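You operate a simulated robot arm through the tools that you are given. There is no shell and no other tool. Be economical: measure what you need, move in short steps, check, and stop when the job is done.

The job below is to be done with a simulated two-armed robot. You get a single attempt, and the scene is never put back.

Task
Put the pink sample roll on the steel tray. Then fetch the blue sample roll and set it on the shelf under the checking bench. Then press the length counter button three times. Then press the stain key two times. Then open the samples drawer of the checking bench, fetch the green sample roll from the inside of the samples drawer of the checking bench and set it on the shelf under the starch table, then shut the drawer. Then take the pink bag on the clear end of the checking bench and put it away on the top of the packing bench. Then take the dirty blue roll and put it on the top of the covered drum. Do these in the order given.

It is judged by the outcome, as a careful person would: the job done as asked, and still so three seconds after it is handed in. It fails if anything else is knocked over, pushed out of place, dropped, spilled or broken.

Robot
Two 6-joint arms with two-finger parallel grippers on one trunk, on a base that drives. Base frame: it is fixed to the floor where the robot stands at the start and does not move with it; the origin is under the middle of the robot, x ahead of it, y to its left, z up. Units: m, degrees, N and s.
The left shoulder is at the start at [0.28, 0.185, 1.08], the right one opposite. With the tool pointing down near the work surface each hand reaches from about 0.18 to 0.9 m from the robot's upright axis, wherever it stands, measured 20 degrees to its own side. Places, roughly: dirty blue roll (7x7x4 cm) [-5.8, -2, 0.9]; length counter button [0.5, 0.2, 0.9]; pink bag [0.5, 1, 0.75]; samples drawer of the checking bench [0.5, 0.7, 0.7]; shelf under the checking bench [0.6, 0.1, 0.2]; shelf under the starch table [-0.7, -2.4, 0.3]; stain key [0.4, 0.3, 0.8]; steel tray (33x11x4 cm) [-0.7, -2.2, 0.8]; top of the covered drum (24x24 cm) [-3.28, 1.94, 0.48]; top of the packing bench [-5.6, -2.2, 0.9]. Payload 1.57 kg a hand.
Tool frame (each hand has its own): the origin (TCP) lies between the finger pads and is the grasp point; the fingertips stand 0.03 m ahead of it; z points along the fingers, y is the line along which they close. Largest opening 0.08 m; finger width 0.017, thickness 0.012; the body of the gripper, 0.04 by 0.082 m, starts 0.08 m behind the TCP.
Orientation is that of the tool frame in the base frame, as a unit quaternion [x, y, z, w]. With the fingers straight down and closing along the base's y, the tool's x points along the base's -x, its y along +y and its z along -z.

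Tools
- The arms move only by the tool drive_tool. It takes "left_commands", "right_commands" or both (then of equal length, played together; a hand with none holds still); each is a list of rows, each a list of 6 numbers: the shift along the base's x, y, z in m, then the turn, a rotation vector about the base's x, y, z in degrees. In form: [[tx, ty, tz, ax, ay, az], ...]. A call has 1 to 12 rows; each row is the pose to reach, as a shift and turn from the pose commanded when the call began. "left_jaw" and "right_jaw" are, for a hand that has rows, the finger opening in m, from 0 to 0.08, set as the call begins (left out, the last holds). A row lasts 0.2 s, in which the tool goes at most 0.05 m and 8.6 degrees; a call with a longer step from one row to the next is refused whole, and so is a gripper value outside its range. Where a pose cannot be reached the arm comes as near as it can. A force on the tool above 40 N (or 10 N above the force at the start of the call, whichever is more), or a blocked arm, ends the call early, and 0.2 s more pass. The fingers move at their own pace (about 0.153 m/s each) and stop on an object; they squeeze with about 21 N. The grip force told is the motor's: it shows also when the fingers shut on nothing. Time passes only in rows, and 0.2 s behind the last, so rows that repeat a pose let the fingers close. The reply holds the time, the measured pose of the TCP, the force on the tool along the base axes, the opening and the grip force, in the units named above and with some noise, with the torque about the TCP (base axes, N m) and any sound that the robot's microphone picked up, and new pictures: "pictures" is both (left out), scene, wrist or none (wrist: the cameras of the hands that moved).
- Cameras (640 x 400 px; columns grow to the right, rows downward): "scene" is now at [0.2293, 0.0317, 1.5271]; the picture's right is [0.38, -0.93, 0.00], its down [-0.63, -0.26, -0.73] and it looks along [0.67, 0.28, -0.68] (base axes); focal length 214 px, centre (320, 200). "left" rides on the left gripper at [0.072, 0.007, -0.122] in its tool frame; the picture's right is [-0.09, 1.00, 0.00], its down [-0.84, -0.08, -0.54] and it looks along [-0.54, -0.05, 0.84] (tool axes); focal length 238 px, centre (320, 200). "right" rides on the right gripper at [0.072, -0.007, -0.122] in its tool frame; the picture's right is [0.09, 1.00, 0.00], its down [-0.84, 0.08, -0.54] and it looks along [-0.54, 0.05, 0.84] (tool axes); focal length 238 px, centre (320, 200). There is no depth. A picture from a camera that has moved, and an enlarged one, comes with that camera's place and axes in the base frame and with its lens. The place of the scene camera against the robot may be out by one fixed shift of up to 0.012 m in any direction.
- lift_body(by): slides the trunk up (or, below 0, down) by that many m; the arms and the scene camera ride with it, the base frame stays. It gives what a move gives, with no picture.
- roll_base(legs): drives the robot by 1 to 6 legs, each [ahead, turn to the left] in m and degrees, along the robot's own axes; the way and the turn of a leg run together, so that a leg with both is an arc; at most 1.5 m and 180 degrees a leg. The arms and the cameras ride along, it lands a little off, and it stops where it bumps. It gives what a move gives, and a new picture of the scene camera.
- pan_tilt(pan, tilt): turns the head with the scene camera to pan (to the left, within 86 degrees either way) and tilt (down, from -29 to 69), counted from straight ahead of the robot. It gives what a move gives, and a new picture of the scene camera.
- inspect(camera, box): a new picture of the part [left, top, right, bottom] of that camera's present view, enlarged. It takes no simulated time.
- sign_off(): hands the job in; it is judged then, once.

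Work in short steps. Places have to be worked out from the pictures, the camera data and where the tool is seen: move nearer, look again, correct. Check each grasp and each placing, and mend what went wrong. You have 207 turns and 260 pictures in all, those below and enlarged ones among them. Open the grippers and draw the arms clear of the work before you hand the job in, unless the task says otherwise; then end with one line.

The tools are called after ">>>" as name(argument=value, ...) on one line, values as JSON. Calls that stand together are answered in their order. drive_tool: Moves the arms, as the interface text tells. Its arguments: {"type":"object","properties":{"left_commands":{"type":"array"},"left_jaw":{"type":"number"},"right_commands":{"type":"array"},"right_jaw":{"type":"number"},"pictures":{"type":"string","enum":["both","scene","wrist","none"]}},"required":[]} The other tools are called the same way: lift_body (by) slides the trunk up or down; roll_base (legs) drives the base; pan_tilt (pan, tilt) turns the head that bears the scene camera; inspect (camera, box) takes an enlarged picture of a part of a camera's view; sign_off () hands the job in.

At the start:

```text
clock: 0.0
left_position: [0.3779, 0.4776, 1.1857]
left_tcp_rot: [-0.001, 1.0, -0.001, -0.001]
left_contact_force: [0.5, 0.8, 0.8]
left_ft_torque: [-0.03, 0.01, -0.01]
left_finger_gap: 0.0801
left_finger_force: 0.1
right_position: [0.5431, 0.0965, 1.2877]
right_tcp_rot: [0.001, 1.0, 0.0, 0.001]
right_contact_force: [-0.1, -0.2, 0.3]
right_ft_torque: [0.02, 0.02, -0.01]
right_finger_gap: 0.0801
right_finger_force: 0.0
trunk travel left (down, up): [-0.775, 0.215]
robot x, y, heading: [0.0016, -0.0014, 0.2]
head pan, tilt: [22.2, 43.2]
```

scene: 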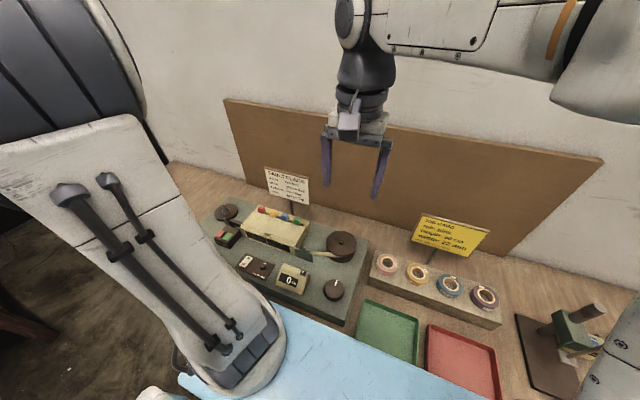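
right: 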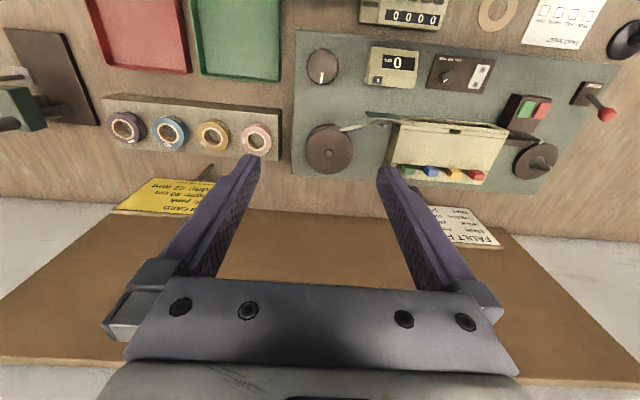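
left: 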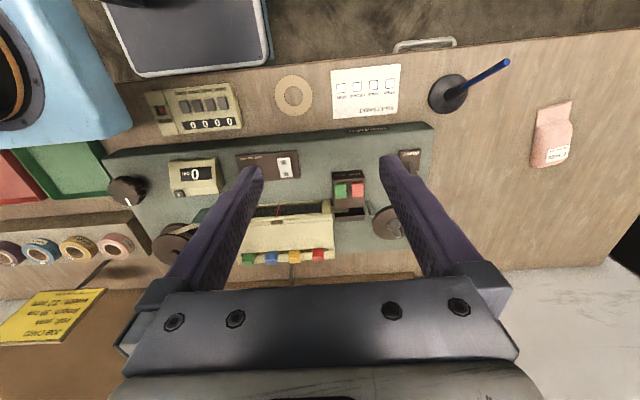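

The rack with pink, yellow, blue and dark rolls is ahead; I enlarge the views to read labels and find the button and key.

>>> inspect(camera="right", box=[0, 0, 640, 260])

>>> inspect(camera="left", box=[100, 30, 440, 280])

>>> inspect(camera="scene", box=[180, 150, 520, 370])

```text
1.00 times, centred on (320, 130) of right (not enlarged: the box is as wide or as high as the picture)
camera zoom: at [0.4719, 0.0907, 1.4091], right [-0.09, 1.0, 0.0], down [0.84, 0.08, 0.54], along [0.54, 0.05, -0.84], focal length 238 px, centre (320, 270)
```

zoom: 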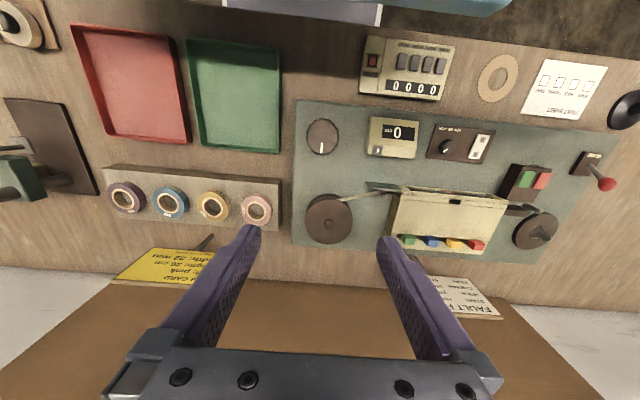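

```text
1.60 times, centred on (270, 155) of left
camera zoom: at [0.3062, 0.4856, 1.3083], right [0.09, 1.0, 0.0], down [0.84, -0.08, 0.54], along [0.54, -0.05, -0.84], focal length 381 px, centre (400, 272)
```

zoom: 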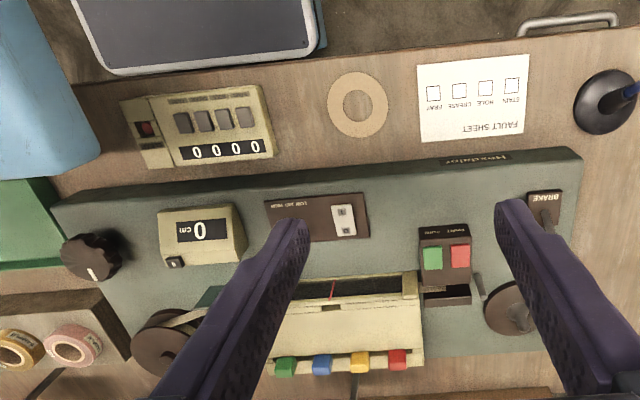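

```text
1.82 times, centred on (350, 260) of scene
camera zoom: at [0.2293, 0.0317, 1.5271], right [0.38, -0.93, 0.0], down [-0.63, -0.26, -0.73], along [0.67, 0.28, -0.68], focal length 390 px, centre (266, 91)
```

zoom: 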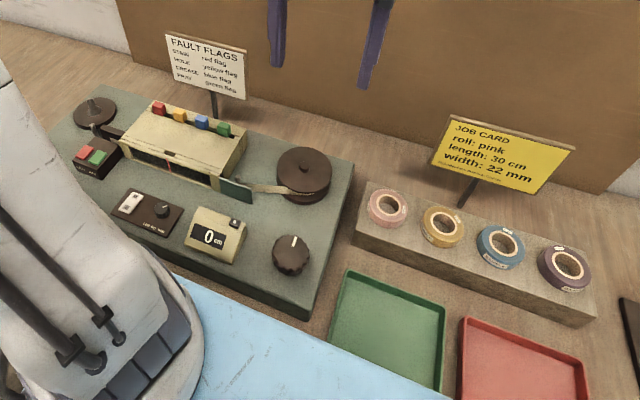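

I judge the pink roll at about (0.66, -0.04, 0.89), lying flat on the rack, with a card standing at about x=0.73. I move the right hand above it to look again.

>>> drive_tool(right_commands=[[0.02, -0.03, -0.03, 0, 0, 0], [0.04, -0.055, -0.06, 0, 0, 0], [0.06, -0.08, -0.09, 0, 0, 0], [0.08, -0.11, -0.11, 0, 0, 0], [0.095, -0.13, -0.13, 0, 0, 0], [0.107, -0.1365, -0.16, 0, 0, 0], [0.107, -0.1365, -0.19, 0, 0, 0]], right_jaw=0.08)

```text
clock: 1.6
left_position: [0.3777, 0.4778, 1.1866]
left_tcp_rot: [0.001, 1.0, 0.0, 0.0]
left_contact_force: [0.8, 0.7, -0.5]
left_ft_torque: [0.01, 0.02, 0.02]
left_finger_gap: 0.0801
left_finger_force: 0.1
right_position: [0.6528, -0.0383, 1.0968]
right_tcp_rot: [0.0, 1.0, 0.0, 0.0]
right_contact_force: [1.6, 0.5, -0.7]
right_ft_torque: [0.0, -0.01, 0.0]
right_finger_gap: 0.0799
right_finger_force: 0.0
trunk travel left (down, up): [-0.775, 0.215]
robot x, y, heading: [0.0001, 0.0014, 0.2]
head pan, tilt: [22.2, 43.2]
camera scene: at [0.2293, 0.0317, 1.5271], right [0.38, -0.93, 0.0], down [-0.63, -0.26, -0.73], along [0.67, 0.28, -0.68], focal length 214 px, centre (320, 200)
camera right: at [0.5804, -0.0452, 1.2191], right [-0.09, 1.0, 0.0], down [0.84, 0.08, 0.54], along [0.54, 0.05, -0.84], focal length 238 px, centre (320, 200)
```

scene: 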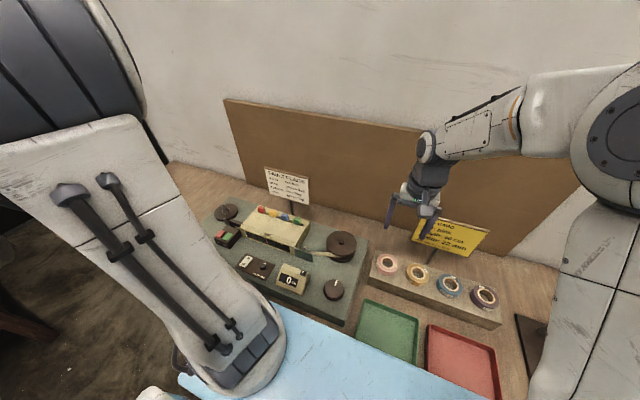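
right: 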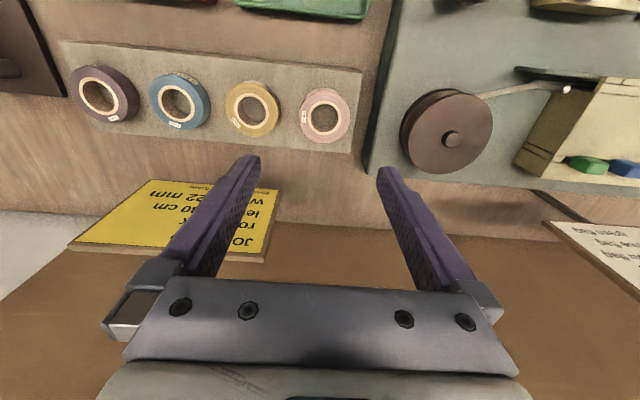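

Triangulated: pink roll at about (0.651, -0.031), top near z=0.905. I centre over it and descend partway.

>>> drive_tool(right_commands=[[0, 0.004, -0.04, 0, 0, 0], [-0.002, 0.007, -0.08, 0, 0, 0], [-0.002, 0.007, -0.12, 0, 0, 0], [-0.002, 0.007, -0.135, 0, 0, 0]])

>>> inspect(camera="scene", box=[340, 180, 520, 300])

```text
clock: 2.6
left_position: [0.3785, 0.4785, 1.1865]
left_tcp_rot: [0.0, 1.0, 0.0, 0.001]
left_contact_force: [0.1, 0.1, -0.1]
left_ft_torque: [-0.03, 0.01, -0.01]
left_finger_gap: 0.0803
left_finger_force: 0.1
right_position: [0.6487, -0.0313, 0.9639]
right_tcp_rot: [0.0, 1.0, 0.0, 0.0]
right_contact_force: [-0.2, 0.2, -0.1]
right_ft_torque: [0.04, -0.01, 0.04]
right_finger_gap: 0.0803
right_finger_force: 0.1
trunk travel left (down, up): [-0.775, 0.215]
robot x, y, heading: [0.0026, -0.0022, 0.1]
head pan, tilt: [22.2, 43.2]
camera scene: at [0.2293, 0.0317, 1.5271], right [0.38, -0.93, 0.0], down [-0.63, -0.26, -0.73], along [0.67, 0.28, -0.69], focal length 214 px, centre (320, 200)
camera right: at [0.5777, -0.0373, 1.0844], right [-0.09, 1.0, 0.0], down [0.84, 0.08, 0.54], along [0.54, 0.05, -0.84], focal length 238 px, centre (320, 200)
```

scene: 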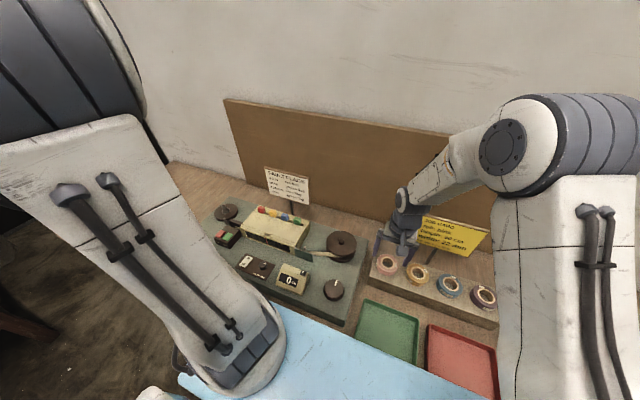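
right: 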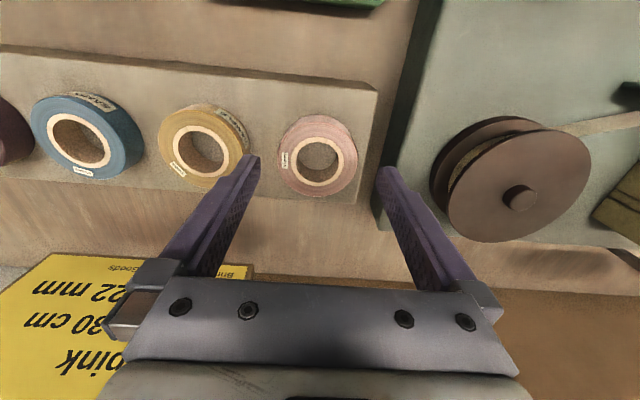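

```text
3.33 times, centred on (430, 240) of scene
camera zoom: at [0.2293, 0.0317, 1.5271], right [0.38, -0.93, 0.0], down [-0.63, -0.26, -0.73], along [0.67, 0.28, -0.69], focal length 715 px, centre (-47, 67)
```

zoom: 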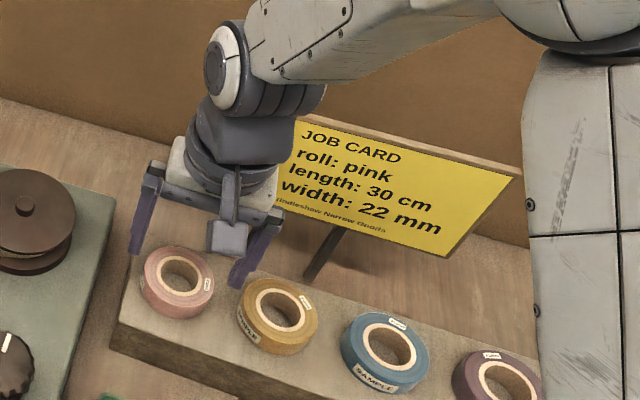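

Roll now triangulates to (0.651, -0.033), top ~0.915. I go down to TCP z≈0.92 and look.

>>> drive_tool(right_commands=[[0.002, -0.002, -0.02, 0, 0, 0], [0.002, -0.002, -0.035, 0, 0, 0], [0.002, -0.002, -0.043, 0, 0, 0]], pictures="wrist")

>>> inspect(camera="scene", box=[355, 215, 445, 295])

```text
clock: 3.4
left_position: [0.3773, 0.4786, 1.1869]
left_tcp_rot: [0.0, 1.0, 0.001, 0.0]
left_contact_force: [-0.3, 0.8, 0.2]
left_ft_torque: [0.0, -0.02, 0.02]
left_finger_gap: 0.0798
left_finger_force: 0.1
right_position: [0.6503, -0.0343, 0.9184]
right_tcp_rot: [0.001, 1.0, 0.0, 0.0]
right_contact_force: [-0.8, 0.2, -1.5]
right_ft_torque: [0.03, -0.02, 0.01]
right_finger_gap: 0.0805
right_finger_force: 0.1
trunk travel left (down, up): [-0.775, 0.215]
robot x, y, heading: [0.0003, -0.0013, 0.2]
head pan, tilt: [22.2, 43.2]
camera right: at [0.5793, -0.0393, 1.0412], right [-0.09, 1.0, 0.0], down [0.84, 0.08, 0.54], along [0.54, 0.05, -0.84], focal length 238 px, centre (320, 200)
```

right: 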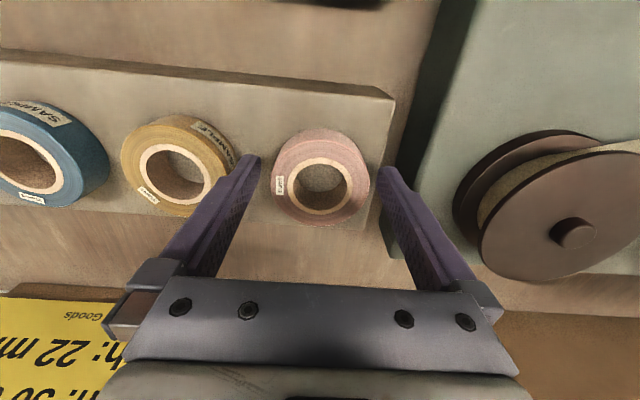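

```text
5.00 times, centred on (400, 255) of scene
camera zoom: at [0.2293, 0.0317, 1.5271], right [0.38, -0.93, 0.0], down [-0.63, -0.26, -0.73], along [0.67, 0.28, -0.69], focal length 1072 px, centre (-80, -75)
```

zoom: 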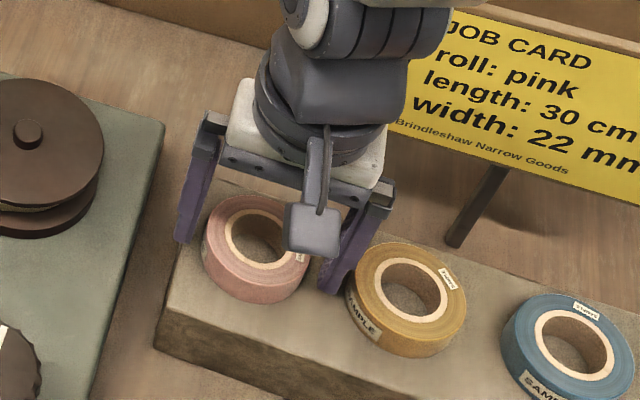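

Fingers straddle the roll with the top about level with the TCP; close now.

>>> drive_tool(right_commands=[[0.002, -0.002, -0.043, 0, 0, 0], [0.002, -0.002, -0.043, 0, 0, 0], [0.002, -0.002, -0.043, 0, 0, 0]], right_jaw=0.03, pictures="wrist")

```text
clock: 3.7
left_position: [0.3761, 0.4777, 1.188]
left_tcp_rot: [0.0, 1.0, -0.001, 0.0]
left_contact_force: [-0.9, -0.1, 0.2]
left_ft_torque: [0.01, 0.02, 0.03]
left_finger_gap: 0.0798
left_finger_force: 0.1
right_position: [0.6529, -0.0329, 0.9105]
right_tcp_rot: [-0.001, 1.0, 0.0, 0.001]
right_contact_force: [-8.9, -0.1, 25.8]
right_ft_torque: [-0.48, 0.53, 0.07]
right_finger_gap: 0.0647
right_finger_force: 20.7
trunk travel left (down, up): [-0.775, 0.215]
robot x, y, heading: [0.0029, 0.0009, -0.1]
head pan, tilt: [22.2, 43.2]
stopped in row 1 (right hand): the force on the tool passed its limit at 136 N (the readings are from after the stop); the commanded pose is now the measured one
camera right: at [0.5801, -0.0387, 1.0313], right [-0.09, 1.0, 0.0], down [0.84, 0.08, 0.54], along [0.54, 0.05, -0.84], focal length 238 px, centre (320, 200)
```

right: 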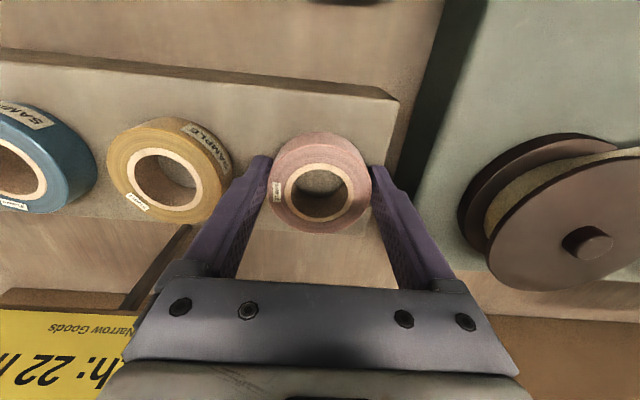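

My mistake: rows are relative to this call's start, so it went down onto the block and stopped; the roll is gripped (gap 0.065). I lift it straight up.

>>> drive_tool(right_commands=[[0, 0, 0.008, 0, 0, 0], [0, 0, 0.03, 0, 0, 0], [0, 0, 0.07, 0, 0, 0], [0, 0, 0.11, 0, 0, 0], [-0.02, 0, 0.15, 0, 0, 0], [-0.05, 0, 0.18, 0, 0, 0], [-0.09, 0, 0.2, 0, 0, 0]])

```text
clock: 5.3
left_position: [0.3776, 0.4781, 1.1859]
left_tcp_rot: [0.0, 1.0, 0.0, 0.0]
left_contact_force: [0.8, 0.4, 0.0]
left_ft_torque: [-0.01, 0.01, 0.0]
left_finger_gap: 0.0798
left_finger_force: 0.1
right_position: [0.5635, -0.0332, 1.1073]
right_tcp_rot: [0.001, 1.0, 0.0, 0.0]
right_contact_force: [0.9, -0.3, -0.9]
right_ft_torque: [0.0, 0.02, -0.02]
right_finger_gap: 0.0648
right_finger_force: 20.6
trunk travel left (down, up): [-0.775, 0.215]
robot x, y, heading: [0.0016, -0.0004, 0.1]
head pan, tilt: [22.2, 43.2]
camera scene: at [0.2297, 0.0317, 1.527], right [0.38, -0.93, 0.0], down [-0.63, -0.26, -0.73], along [0.67, 0.28, -0.69], focal length 214 px, centre (320, 200)
camera right: at [0.4916, -0.0389, 1.2279], right [-0.09, 1.0, 0.0], down [0.84, 0.08, 0.54], along [0.54, 0.05, -0.84], focal length 238 px, centre (320, 200)
```

scene: 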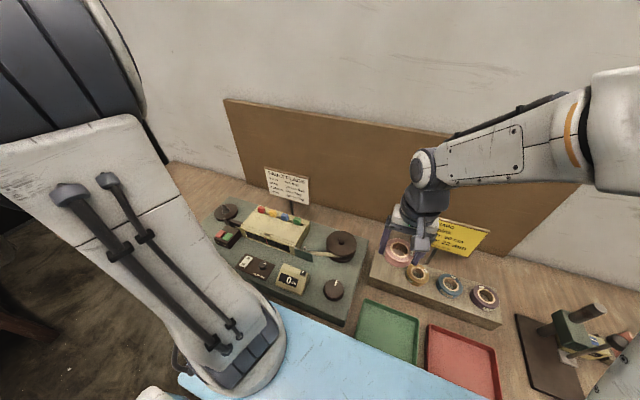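
right: 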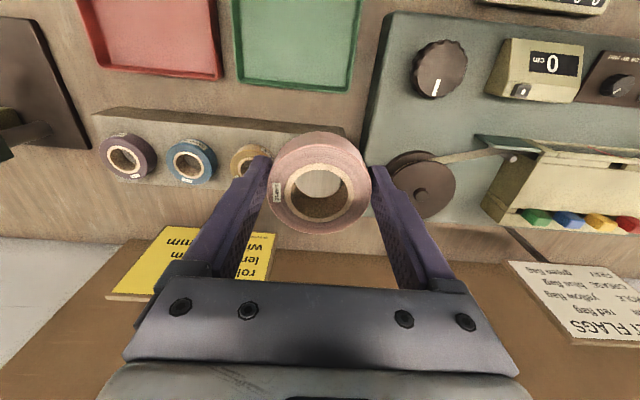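

Roll is held. I draw the hand in and look to the right and behind for the way to the starch table.

>>> drive_tool(right_commands=[[-0.03, -0.03, 0.02, 0, 0, 0], [-0.06, -0.06, 0.04, 0, 0, 0], [-0.09, -0.09, 0.06, 0, 0, 0], [-0.12, -0.12, 0.08, 0, 0, 0], [-0.14, -0.15, 0.1, 0, 0, 0]], pictures="none")

>>> pan_tilt(pan=-86, tilt=25)

```text
clock: 6.5
left_position: [0.378, 0.4773, 1.1862]
left_tcp_rot: [0.0, 1.0, 0.0, 0.0]
left_contact_force: [0.1, 0.2, -0.7]
left_ft_torque: [0.0, -0.01, 0.02]
left_finger_gap: 0.0797
left_finger_force: 0.1
right_position: [0.4911, -0.1861, 1.1859]
right_tcp_rot: [0.0, 1.0, 0.0, 0.0]
right_contact_force: [-0.3, 0.0, -0.1]
right_ft_torque: [-0.02, 0.01, 0.01]
right_finger_gap: 0.0645
right_finger_force: 20.7
right hand out of reach, approached as far as the arm can: row 4, 5
trunk travel left (down, up): [-0.775, 0.215]
robot x, y, heading: [0.0002, -0.0036, 0.2]
head pan, tilt: [22.2, 43.2]
```

```text
clock: 8.4
left_position: [0.3775, 0.4781, 1.186]
left_tcp_rot: [0.0, 1.0, 0.0, -0.001]
left_contact_force: [1.1, 0.3, -0.1]
left_ft_torque: [0.0, 0.0, 0.0]
left_finger_gap: 0.0801
left_finger_force: 0.0
right_position: [0.4911, -0.1846, 1.1852]
right_tcp_rot: [0.0, 1.0, 0.0, 0.0]
right_contact_force: [0.2, 0.2, -0.2]
right_ft_torque: [-0.02, -0.01, -0.02]
right_finger_gap: 0.0647
right_finger_force: 20.9
trunk travel left (down, up): [-0.775, 0.215]
robot x, y, heading: [-0.0008, 0.0002, -0.1]
head pan, tilt: [-85.9, 25.0]
camera scene: at [0.1593, -0.0916, 1.5551], right [-1.0, -0.07, 0.0], down [-0.03, 0.42, -0.91], along [0.06, -0.9, -0.42], focal length 214 px, centre (320, 200)
```

scene: 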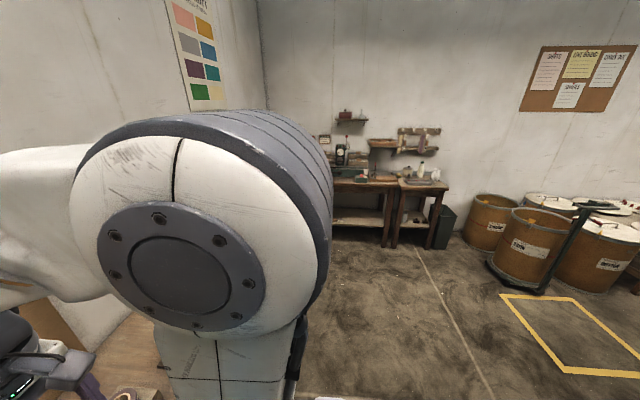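

The starch table is the small right-hand one near (-0.7, -2.2). I check the left side and rear before backing up.

>>> pan_tilt(pan=86, tilt=25)

```text
clock: 11.0
left_position: [0.3785, 0.4773, 1.1857]
left_tcp_rot: [0.0, 1.0, 0.0, 0.0]
left_contact_force: [-1.0, 0.5, 0.2]
left_ft_torque: [0.0, 0.01, 0.02]
left_finger_gap: 0.08
left_finger_force: 0.1
right_position: [0.4925, -0.1865, 1.186]
right_tcp_rot: [0.0, 1.0, -0.001, 0.0]
right_contact_force: [0.3, -0.6, -0.7]
right_ft_torque: [-0.02, -0.03, 0.02]
right_finger_gap: 0.0645
right_finger_force: 21.3
trunk travel left (down, up): [-0.775, 0.215]
robot x, y, heading: [-0.0002, -0.0036, -0.1]
head pan, tilt: [85.9, 25.0]
camera scene: at [0.1594, 0.0922, 1.5551], right [1.0, -0.07, 0.0], down [-0.03, -0.42, -0.91], along [0.06, 0.9, -0.42], focal length 214 px, centre (320, 200)
```

scene: 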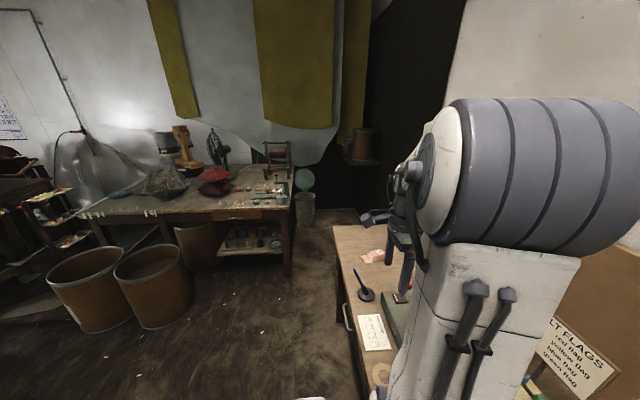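

The rear is clear. I back off 0.6 m and turn right to face the starch table.

>>> roll_base(legs=[[-0.65, 0], [0, -90]])

>>> pan_tilt(pan=0, tilt=35)

```text
clock: 18.4
left_position: [-0.162, -0.3639, 1.1861]
left_tcp_rot: [0.698, 0.716, 0.0, 0.0]
left_contact_force: [0.4, -0.5, -0.3]
left_ft_torque: [-0.03, 0.0, -0.02]
left_finger_gap: 0.08
left_finger_force: 0.0
right_position: [-0.8221, -0.4963, 1.186]
right_tcp_rot: [0.698, 0.716, 0.0, 0.0]
right_contact_force: [0.4, -0.3, -0.5]
right_ft_torque: [0.03, 0.02, -0.02]
right_finger_gap: 0.0647
right_finger_force: 21.1
trunk travel left (down, up): [-0.775, 0.215]
robot x, y, heading: [-0.6529, 0.0044, -88.5]
head pan, tilt: [85.9, 25.0]
camera scene: at [-0.5611, -0.1631, 1.5551], right [-0.05, -1.0, 0.0], down [-0.42, 0.02, -0.91], along [0.91, -0.04, -0.42], focal length 214 px, centre (320, 200)
```

scene: 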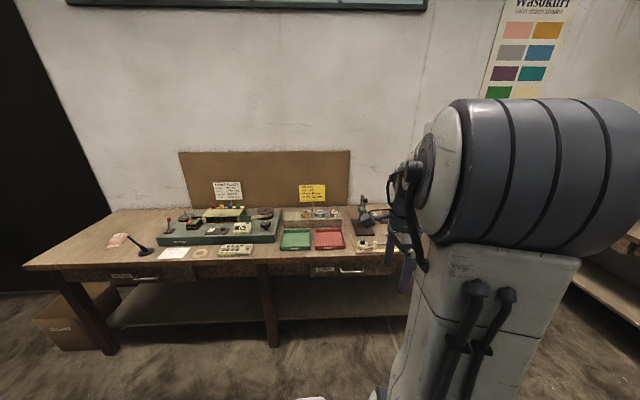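

```text
clock: 20.0
left_position: [-0.1616, -0.3648, 1.1843]
left_tcp_rot: [0.698, 0.716, 0.0, 0.0]
left_contact_force: [-0.3, 0.1, 0.0]
left_ft_torque: [0.01, -0.02, 0.01]
left_finger_gap: 0.0801
left_finger_force: 0.1
right_position: [-0.8238, -0.4965, 1.1851]
right_tcp_rot: [0.698, 0.716, 0.0, 0.0]
right_contact_force: [-0.1, -0.2, -0.6]
right_ft_torque: [-0.02, 0.0, 0.0]
right_finger_gap: 0.0647
right_finger_force: 20.8
trunk travel left (down, up): [-0.775, 0.215]
robot x, y, heading: [-0.6498, -0.0004, -88.8]
head pan, tilt: [0.0, 35.0]
camera scene: at [-0.6509, -0.247, 1.5393], right [-1.0, -0.03, 0.0], down [-0.01, 0.57, -0.82], along [0.02, -0.82, -0.57], focal length 214 px, centre (320, 200)
```

scene: 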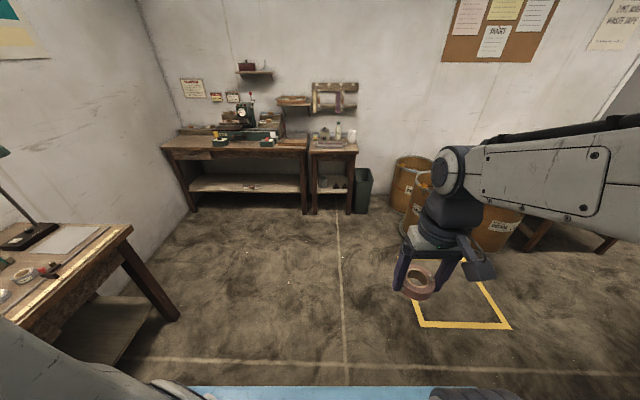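

The starch table stands ahead at the right of the bigger table. I drive 1.2 m toward it.

>>> roll_base(legs=[[1.2, -1.2]])

```text
clock: 26.1
left_position: [-0.1635, -1.5863, 1.1862]
left_tcp_rot: [0.709, 0.705, -0.001, 0.0]
left_contact_force: [-0.3, -0.8, 1.2]
left_ft_torque: [-0.03, 0.03, -0.02]
left_finger_gap: 0.0799
left_finger_force: 0.1
right_position: [-0.8277, -1.6955, 1.1863]
right_tcp_rot: [0.709, 0.705, 0.0, 0.0]
right_contact_force: [-0.2, -0.8, -0.5]
right_ft_torque: [0.01, 0.0, -0.04]
right_finger_gap: 0.0648
right_finger_force: 20.8
trunk travel left (down, up): [-0.775, 0.215]
robot x, y, heading: [-0.6341, -1.2042, -90.3]
head pan, tilt: [0.0, 35.0]
camera scene: at [-0.6478, -1.4524, 1.5394], right [-1.0, 0.01, 0.0], down [0.0, 0.57, -0.82], along [-0.01, -0.82, -0.57], focal length 214 px, centre (320, 200)
```

scene: 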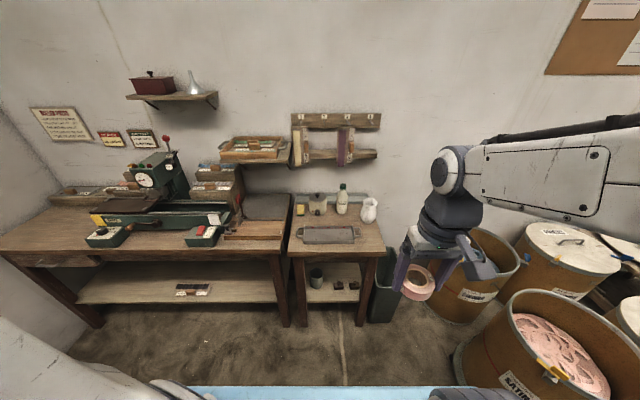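

Tray is at about (-0.697, -2.216). I drive 0.35 m nearer and look with the head tilted down.

>>> roll_base(legs=[[0.35, 0]])

>>> pan_tilt(pan=0, tilt=48)

```text
clock: 28.3
left_position: [-0.168, -1.9293, 1.1867]
left_tcp_rot: [0.71, 0.704, 0.0, 0.001]
left_contact_force: [0.4, 0.1, 0.5]
left_ft_torque: [0.02, 0.02, 0.01]
left_finger_gap: 0.0798
left_finger_force: 0.0
right_position: [-0.8323, -2.0368, 1.1863]
right_tcp_rot: [0.71, 0.704, 0.0, 0.0]
right_contact_force: [0.2, -0.5, -0.3]
right_ft_torque: [-0.02, -0.02, 0.02]
right_finger_gap: 0.0649
right_finger_force: 21.6
trunk travel left (down, up): [-0.775, 0.215]
robot x, y, heading: [-0.6394, -1.5453, -90.4]
head pan, tilt: [0.0, 35.0]
camera scene: at [-0.6515, -1.7943, 1.5394], right [-1.0, 0.01, 0.0], down [0.01, 0.57, -0.82], along [-0.01, -0.82, -0.57], focal length 214 px, centre (320, 200)
```

scene: 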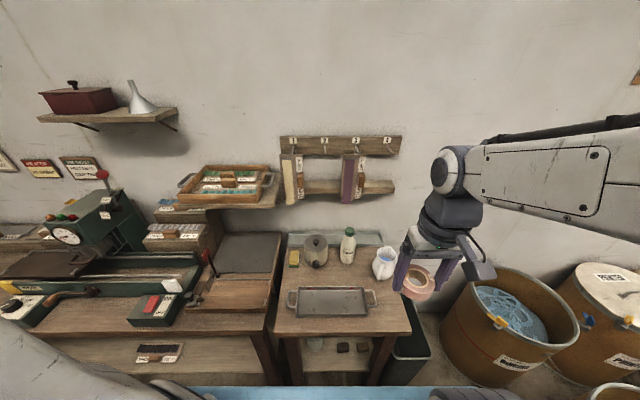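

```text
clock: 29.1
left_position: [-0.1671, -1.9294, 1.1856]
left_tcp_rot: [0.711, 0.703, 0.0, 0.0]
left_contact_force: [-0.4, 0.3, -0.3]
left_ft_torque: [0.0, -0.01, -0.02]
left_finger_gap: 0.08
left_finger_force: 0.1
right_position: [-0.8319, -2.038, 1.1864]
right_tcp_rot: [0.71, 0.704, 0.0, 0.0]
right_contact_force: [-1.0, 0.4, 0.6]
right_ft_torque: [0.01, -0.01, 0.01]
right_finger_gap: 0.0646
right_finger_force: 20.4
trunk travel left (down, up): [-0.775, 0.215]
robot x, y, heading: [-0.6427, -1.5441, -90.4]
head pan, tilt: [0.0, 48.0]
camera scene: at [-0.6514, -1.7854, 1.5204], right [-1.0, 0.01, 0.0], down [0.01, 0.74, -0.67], along [-0.01, -0.67, -0.74], focal length 214 px, centre (320, 200)
```

scene: 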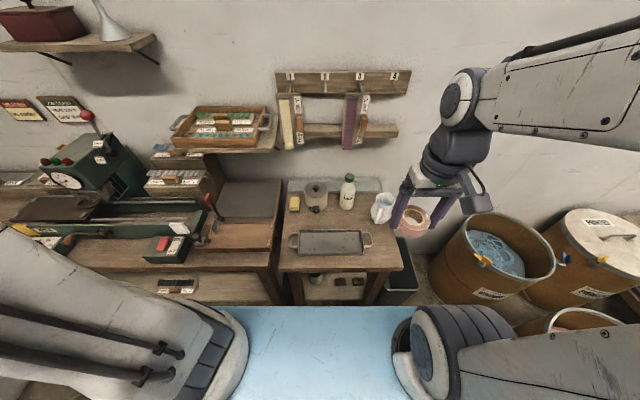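

Tray centre ≈ (-0.697, -2.218). I bring the roll over it at z≈1.0, away from the white jug.

>>> drive_tool(right_commands=[[0.045, 0, 0, 0, 0, 0], [0.09, -0.01, 0, 0, 0, 0], [0.125, -0.04, 0, 0, 0, 0], [0.135, -0.085, -0.01, 0, 0, 0], [0.135, -0.13, -0.03, 0, 0, 0], [0.135, -0.165, -0.06, 0, 0, 0], [0.135, -0.178, -0.1, 0, 0, 0], [0.135, -0.178, -0.14, 0, 0, 0], [0.135, -0.178, -0.18, 0, 0, 0]])

>>> inspect(camera="scene", box=[250, 170, 430, 290])

```text
clock: 31.1
left_position: [-0.167, -1.9296, 1.1866]
left_tcp_rot: [0.711, 0.703, 0.0, -0.001]
left_contact_force: [0.6, 0.5, 0.4]
left_ft_torque: [-0.02, -0.01, 0.03]
left_finger_gap: 0.0798
left_finger_force: 0.0
right_position: [-0.6976, -2.2137, 1.0042]
right_tcp_rot: [0.71, 0.704, 0.0, 0.002]
right_contact_force: [0.1, 0.6, -0.3]
right_ft_torque: [0.02, -0.03, 0.02]
right_finger_gap: 0.0648
right_finger_force: 20.4
trunk travel left (down, up): [-0.775, 0.215]
robot x, y, heading: [-0.6397, -1.5448, -90.7]
head pan, tilt: [0.0, 48.0]
camera scene: at [-0.6514, -1.7853, 1.5204], right [-1.0, 0.01, 0.0], down [0.01, 0.74, -0.67], along [-0.01, -0.67, -0.74], focal length 214 px, centre (320, 200)
camera right: at [-0.7029, -2.1422, 1.1253], right [1.0, 0.08, 0.0], down [0.07, -0.84, 0.54], along [0.05, -0.54, -0.84], focal length 238 px, centre (320, 200)
```

scene: 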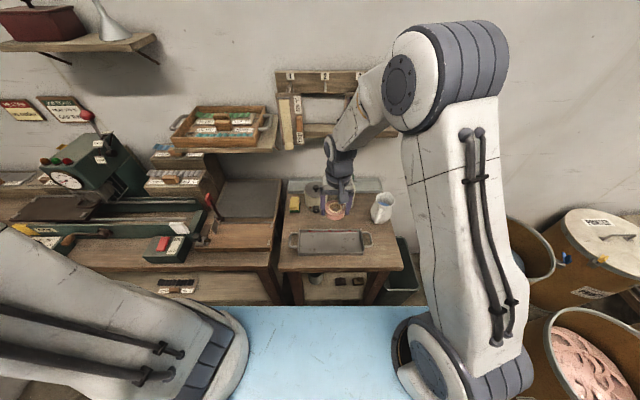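
right: 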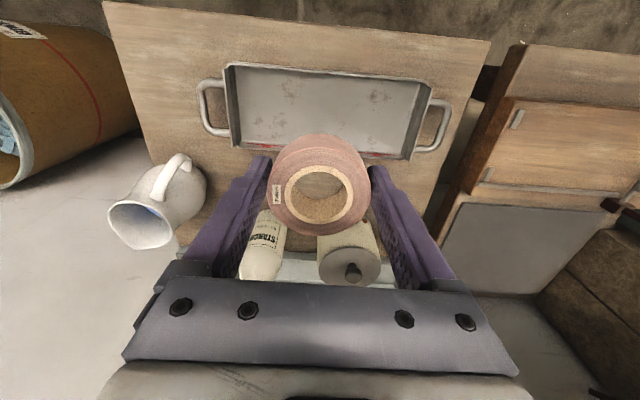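

```text
3.33 times, centred on (340, 230) of scene
camera zoom: at [-0.6514, -1.7853, 1.5204], right [-1.0, 0.01, 0.0], down [0.01, 0.74, -0.67], along [-0.01, -0.67, -0.74], focal length 715 px, centre (253, 100)
```

zoom: 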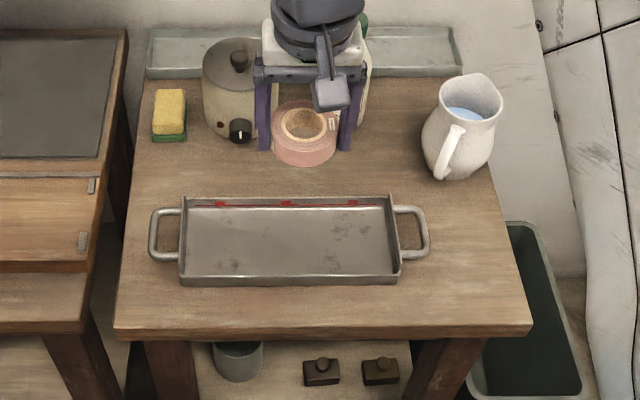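

The tray is centred right below the roll. I lower to TCP z≈0.85 and check.

>>> drive_tool(right_commands=[[0.001, -0.001, -0.04, 0, 0, 0], [0.002, -0.002, -0.08, 0, 0, 0], [0.003, -0.003, -0.12, 0, 0, 0], [0.003, -0.003, -0.15, 0, 0, 0]], pictures="wrist")

>>> inspect(camera="scene", box=[250, 170, 430, 290])

```text
clock: 32.1
left_position: [-0.1676, -1.9289, 1.1874]
left_tcp_rot: [0.711, 0.704, -0.001, 0.0]
left_contact_force: [0.3, 0.4, -0.2]
left_ft_torque: [-0.03, 0.04, 0.01]
left_finger_gap: 0.08
left_finger_force: 0.0
right_position: [-0.6927, -2.2202, 0.8551]
right_tcp_rot: [0.71, 0.704, 0.0, 0.001]
right_contact_force: [-0.6, -0.3, 0.0]
right_ft_torque: [-0.02, 0.02, 0.0]
right_finger_gap: 0.0647
right_finger_force: 21.2
trunk travel left (down, up): [-0.775, 0.215]
robot x, y, heading: [-0.6408, -1.5473, -90.6]
head pan, tilt: [0.0, 48.0]
camera right: at [-0.6987, -2.1474, 0.9762], right [1.0, 0.08, 0.0], down [0.07, -0.84, 0.54], along [0.05, -0.54, -0.84], focal length 238 px, centre (320, 200)
```

right: 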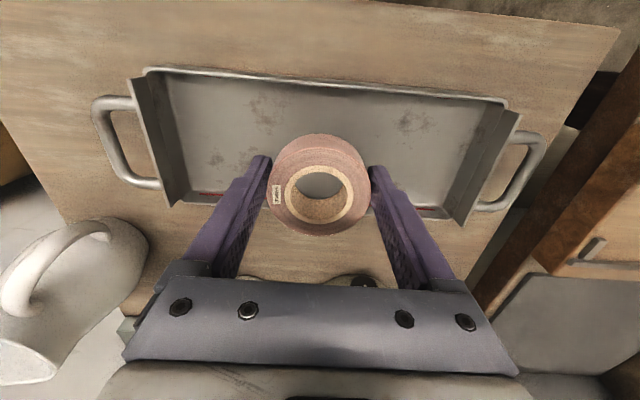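

```text
3.33 times, centred on (340, 230) of scene
camera zoom: at [-0.6514, -1.7853, 1.5204], right [-1.0, 0.01, 0.0], down [0.01, 0.74, -0.67], along [-0.01, -0.67, -0.74], focal length 715 px, centre (253, 100)
```

zoom: 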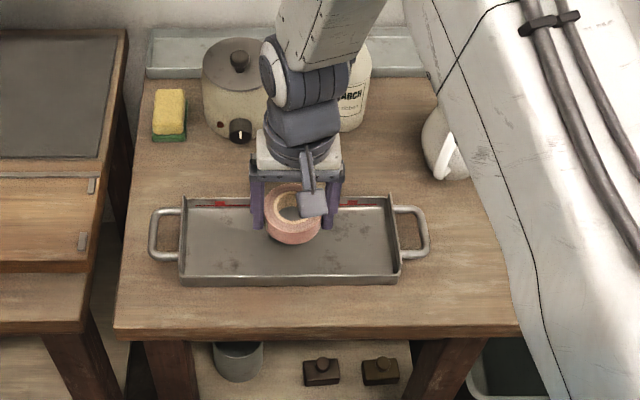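

Shift 8 mm toward the tray's middle and lower slowly, checking contact force.

>>> drive_tool(right_commands=[[0, 0.008, -0.004, 0, 0, 0], [0, 0.008, -0.01, 0, 0, 0], [0, 0.008, -0.015, 0, 0, 0], [0, 0.008, -0.02, 0, 0, 0]], pictures="wrist")

```text
clock: 33.1
left_position: [-0.1681, -1.9286, 1.1862]
left_tcp_rot: [0.711, 0.703, 0.0, 0.0]
left_contact_force: [-0.3, -0.2, -0.4]
left_ft_torque: [-0.02, 0.01, 0.0]
left_finger_gap: 0.0801
left_finger_force: 0.0
right_position: [-0.6935, -2.2104, 0.8359]
right_tcp_rot: [0.71, 0.704, 0.0, 0.001]
right_contact_force: [0.9, 0.5, -0.9]
right_ft_torque: [-0.02, 0.01, 0.01]
right_finger_gap: 0.0646
right_finger_force: 20.8
trunk travel left (down, up): [-0.775, 0.215]
robot x, y, heading: [-0.6394, -1.5463, -90.5]
head pan, tilt: [0.0, 48.0]
camera right: at [-0.6992, -2.1385, 0.9569], right [1.0, 0.08, 0.0], down [0.07, -0.84, 0.54], along [0.05, -0.54, -0.84], focal length 238 px, centre (320, 200)
```

right: 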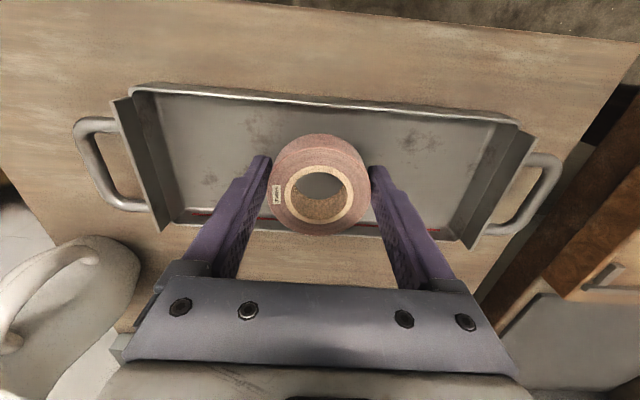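

No contact yet; continue lowering gently.

>>> drive_tool(right_commands=[[0, 0, -0.003, 0, 0, 0], [0, 0, -0.006, 0, 0, 0], [0, 0, -0.009, 0, 0, 0], [0, 0, -0.012, 0, 0, 0]], pictures="wrist")

```text
clock: 34.1
left_position: [-0.1663, -1.9285, 1.1864]
left_tcp_rot: [0.711, 0.703, 0.0, 0.0]
left_contact_force: [0.6, -0.3, -0.1]
left_ft_torque: [-0.03, -0.02, 0.01]
left_finger_gap: 0.08
left_finger_force: 0.0
right_position: [-0.6926, -2.2108, 0.8241]
right_tcp_rot: [0.71, 0.704, 0.0, 0.0]
right_contact_force: [-0.7, 0.0, -0.1]
right_ft_torque: [0.03, 0.0, 0.01]
right_finger_gap: 0.0646
right_finger_force: 21.3
trunk travel left (down, up): [-0.775, 0.215]
robot x, y, heading: [-0.6411, -1.5447, -90.6]
head pan, tilt: [0.0, 48.0]
camera right: at [-0.6999, -2.1376, 0.9456], right [1.0, 0.08, 0.0], down [0.07, -0.84, 0.54], along [0.05, -0.54, -0.84], focal length 238 px, centre (320, 200)
```

right: 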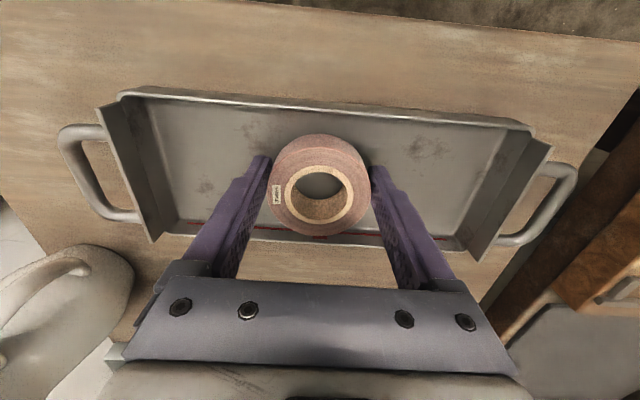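

Still free; lower further in small rows until contact.

>>> drive_tool(right_commands=[[0, 0, -0.003, 0, 0, 0], [0, 0, -0.006, 0, 0, 0], [0, 0, -0.009, 0, 0, 0], [0, 0, -0.012, 0, 0, 0]], pictures="wrist")

```text
clock: 35.1
left_position: [-0.167, -1.9278, 1.1876]
left_tcp_rot: [0.711, 0.703, 0.0, 0.0]
left_contact_force: [-0.4, -0.3, 0.4]
left_ft_torque: [-0.02, 0.0, 0.01]
left_finger_gap: 0.0799
left_finger_force: 0.1
right_position: [-0.6936, -2.2103, 0.8142]
right_tcp_rot: [0.71, 0.704, -0.001, 0.001]
right_contact_force: [-3.4, 5.8, 29.6]
right_ft_torque: [0.25, 0.75, -0.02]
right_finger_gap: 0.0648
right_finger_force: 21.0
trunk travel left (down, up): [-0.775, 0.215]
robot x, y, heading: [-0.6359, -1.548, -90.6]
head pan, tilt: [0.0, 48.0]
camera right: at [-0.6998, -2.1372, 0.9352], right [1.0, 0.08, 0.0], down [0.07, -0.84, 0.54], along [0.05, -0.54, -0.84], focal length 238 px, centre (320, 200)
```

right: 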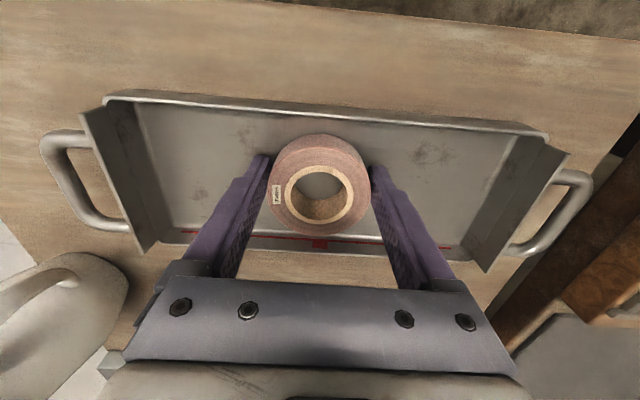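

Contact (~30 N up): the roll is on the tray floor. I ease 2 mm up, open, then rise.

>>> drive_tool(right_commands=[[0, 0, 0.003, 0, 0, 0], [0, 0, 0.003, 0, 0, 0]], pictures="none")

>>> drive_tool(right_commands=[[0, 0, 0, 0, 0, 0], [0, 0, 0, 0, 0, 0], [0, 0, 0.03, 0, 0, 0], [0, 0, 0.07, 0, 0, 0], [0, 0, 0.11, 0, 0, 0], [0, 0.02, 0.15, 0, 0, 0]], right_jaw=0.08, pictures="wrist")

```text
clock: 35.7
left_position: [-0.1673, -1.9293, 1.1857]
left_tcp_rot: [0.711, 0.703, 0.0, 0.0]
left_contact_force: [-0.3, 0.3, -1.0]
left_ft_torque: [0.01, 0.02, -0.01]
left_finger_gap: 0.0802
left_finger_force: 0.1
right_position: [-0.6933, -2.2098, 0.8145]
right_tcp_rot: [0.711, 0.704, 0.0, 0.001]
right_contact_force: [2.1, 0.6, 2.4]
right_ft_torque: [0.0, 0.06, 0.01]
right_finger_gap: 0.0651
right_finger_force: 20.9
trunk travel left (down, up): [-0.775, 0.215]
robot x, y, heading: [-0.6399, -1.5459, -90.7]
head pan, tilt: [0.0, 48.0]
```

```text
clock: 37.1
left_position: [-0.1672, -1.9299, 1.1851]
left_tcp_rot: [0.711, 0.704, 0.0, 0.0]
left_contact_force: [-0.7, 0.3, -0.4]
left_ft_torque: [-0.01, 0.04, 0.0]
left_finger_gap: 0.0804
left_finger_force: 0.0
right_position: [-0.6942, -2.1914, 0.9651]
right_tcp_rot: [0.71, 0.704, 0.0, -0.001]
right_contact_force: [-0.5, 0.3, 0.0]
right_ft_torque: [0.04, 0.01, -0.01]
right_finger_gap: 0.08
right_finger_force: 0.1
trunk travel left (down, up): [-0.775, 0.215]
robot x, y, heading: [-0.6412, -1.5488, -90.5]
head pan, tilt: [0.0, 48.0]
camera right: at [-0.7, -2.1191, 1.0869], right [1.0, 0.08, 0.0], down [0.07, -0.84, 0.54], along [0.05, -0.54, -0.84], focal length 238 px, centre (320, 200)
```

right: 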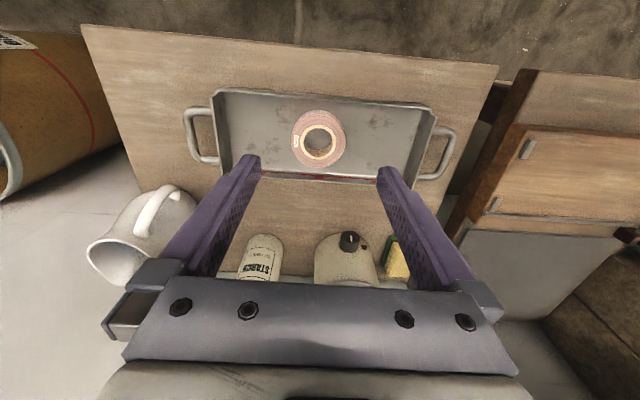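

The pink roll rests in the tray. I lift and retract the hand before driving back to the checking bench.

>>> drive_tool(right_commands=[[0, 0.02, 0.05, 0, 0, 0], [0, 0.04, 0.09, 0, 0, 0], [-0.02, 0.07, 0.13, 0, 0, 0], [-0.05, 0.1, 0.16, 0, 0, 0], [-0.08, 0.13, 0.19, 0, 0, 0], [-0.12, 0.15, 0.21, 0, 0, 0]], pictures="scene")

>>> inspect(camera="scene", box=[250, 170, 430, 310])

>>> roll_base(legs=[[-1.35, 0], [0, 90.5]])

```text
refused: row 1 steps farther than a row can; nothing moved
```

```text
2.86 times, centred on (340, 240) of scene
camera zoom: at [-0.6514, -1.7857, 1.5202], right [-1.0, 0.01, 0.0], down [0.01, 0.74, -0.67], along [-0.01, -0.67, -0.74], focal length 613 px, centre (263, 86)
```

zoom: 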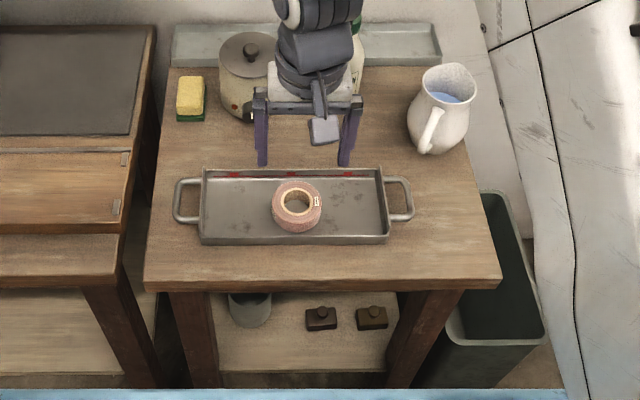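

```text
clock: 47.5
left_position: [-0.2322, 0.2442, 1.1869]
left_tcp_rot: [0.017, 1.0, 0.0, 0.0]
left_contact_force: [-0.6, 0.1, 0.0]
left_ft_torque: [-0.02, 0.01, 0.01]
left_finger_gap: 0.0799
left_finger_force: 0.0
right_position: [0.0181, -0.2872, 0.9659]
right_tcp_rot: [0.015, 1.0, 0.001, 0.0]
right_contact_force: [0.4, 1.0, 0.6]
right_ft_torque: [0.02, 0.01, -0.03]
right_finger_gap: 0.0802
right_finger_force: 0.2
trunk travel left (down, up): [-0.775, 0.215]
robot x, y, heading: [-0.6238, -0.2206, -1.8]
head pan, tilt: [0.0, 48.0]
camera scene: at [-0.3948, -0.2285, 1.5203], right [-0.03, -1.0, 0.0], down [-0.74, 0.02, -0.67], along [0.67, -0.02, -0.74], focal length 214 px, centre (320, 200)
```

scene: 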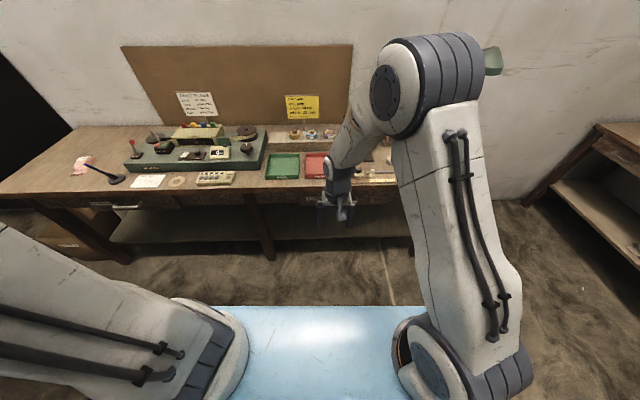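

The base drove back fine though the arm move was refused. I now raise the right hand to safe height.

>>> drive_tool(right_commands=[[0, 0, 0.045, 0, 0, 0], [0, 0, 0.09, 0, 0, 0], [0, 0, 0.135, 0, 0, 0], [0, 0, 0.18, 0, 0, 0], [-0.03, 0, 0.21, 0, 0, 0], [-0.06, 0, 0.23, 0, 0, 0]], pictures="none")

>>> roll_base(legs=[[0.5, 1.8]])

```text
clock: 48.9
left_position: [-0.2331, 0.2448, 1.1862]
left_tcp_rot: [0.017, 1.0, -0.001, 0.0]
left_contact_force: [0.4, 0.1, -0.2]
left_ft_torque: [0.03, 0.0, 0.0]
left_finger_gap: 0.0799
left_finger_force: 0.0
right_position: [-0.0438, -0.2877, 1.1943]
right_tcp_rot: [0.016, 1.0, -0.001, 0.001]
right_contact_force: [0.2, 0.4, 0.4]
right_ft_torque: [-0.04, -0.02, 0.0]
right_finger_gap: 0.0801
right_finger_force: 0.1
trunk travel left (down, up): [-0.775, 0.215]
robot x, y, heading: [-0.6271, -0.2192, -1.7]
head pan, tilt: [0.0, 48.0]
```

```text
clock: 51.8
left_position: [0.252, 0.2455, 1.1872]
left_tcp_rot: [0.003, 1.0, -0.001, 0.0]
left_contact_force: [-0.9, 0.2, 0.4]
left_ft_torque: [0.01, -0.01, 0.02]
left_finger_gap: 0.0799
left_finger_force: 0.0
right_position: [0.4566, -0.2791, 1.1949]
right_tcp_rot: [0.002, 1.0, 0.0, 0.001]
right_contact_force: [-0.1, 0.2, 0.4]
right_ft_torque: [-0.02, 0.0, 0.03]
right_finger_gap: 0.0801
right_finger_force: 0.0
trunk travel left (down, up): [-0.775, 0.215]
robot x, y, heading: [-0.127, -0.2284, -0.2]
head pan, tilt: [0.0, 48.0]
camera scene: at [0.1038, -0.2316, 1.5204], right [-0.01, -1.0, 0.0], down [-0.74, 0.0, -0.67], along [0.67, 0.0, -0.74], focal length 214 px, centre (320, 200)
```

scene: 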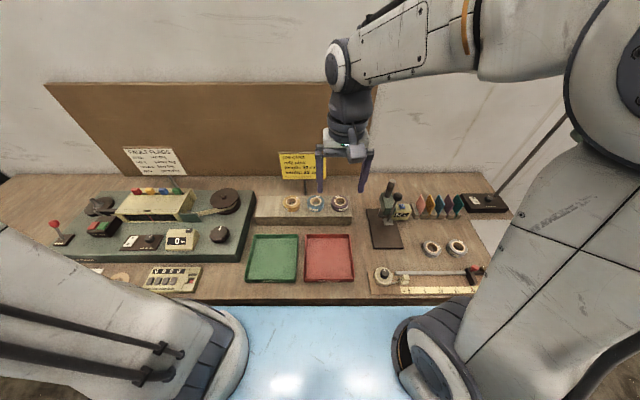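

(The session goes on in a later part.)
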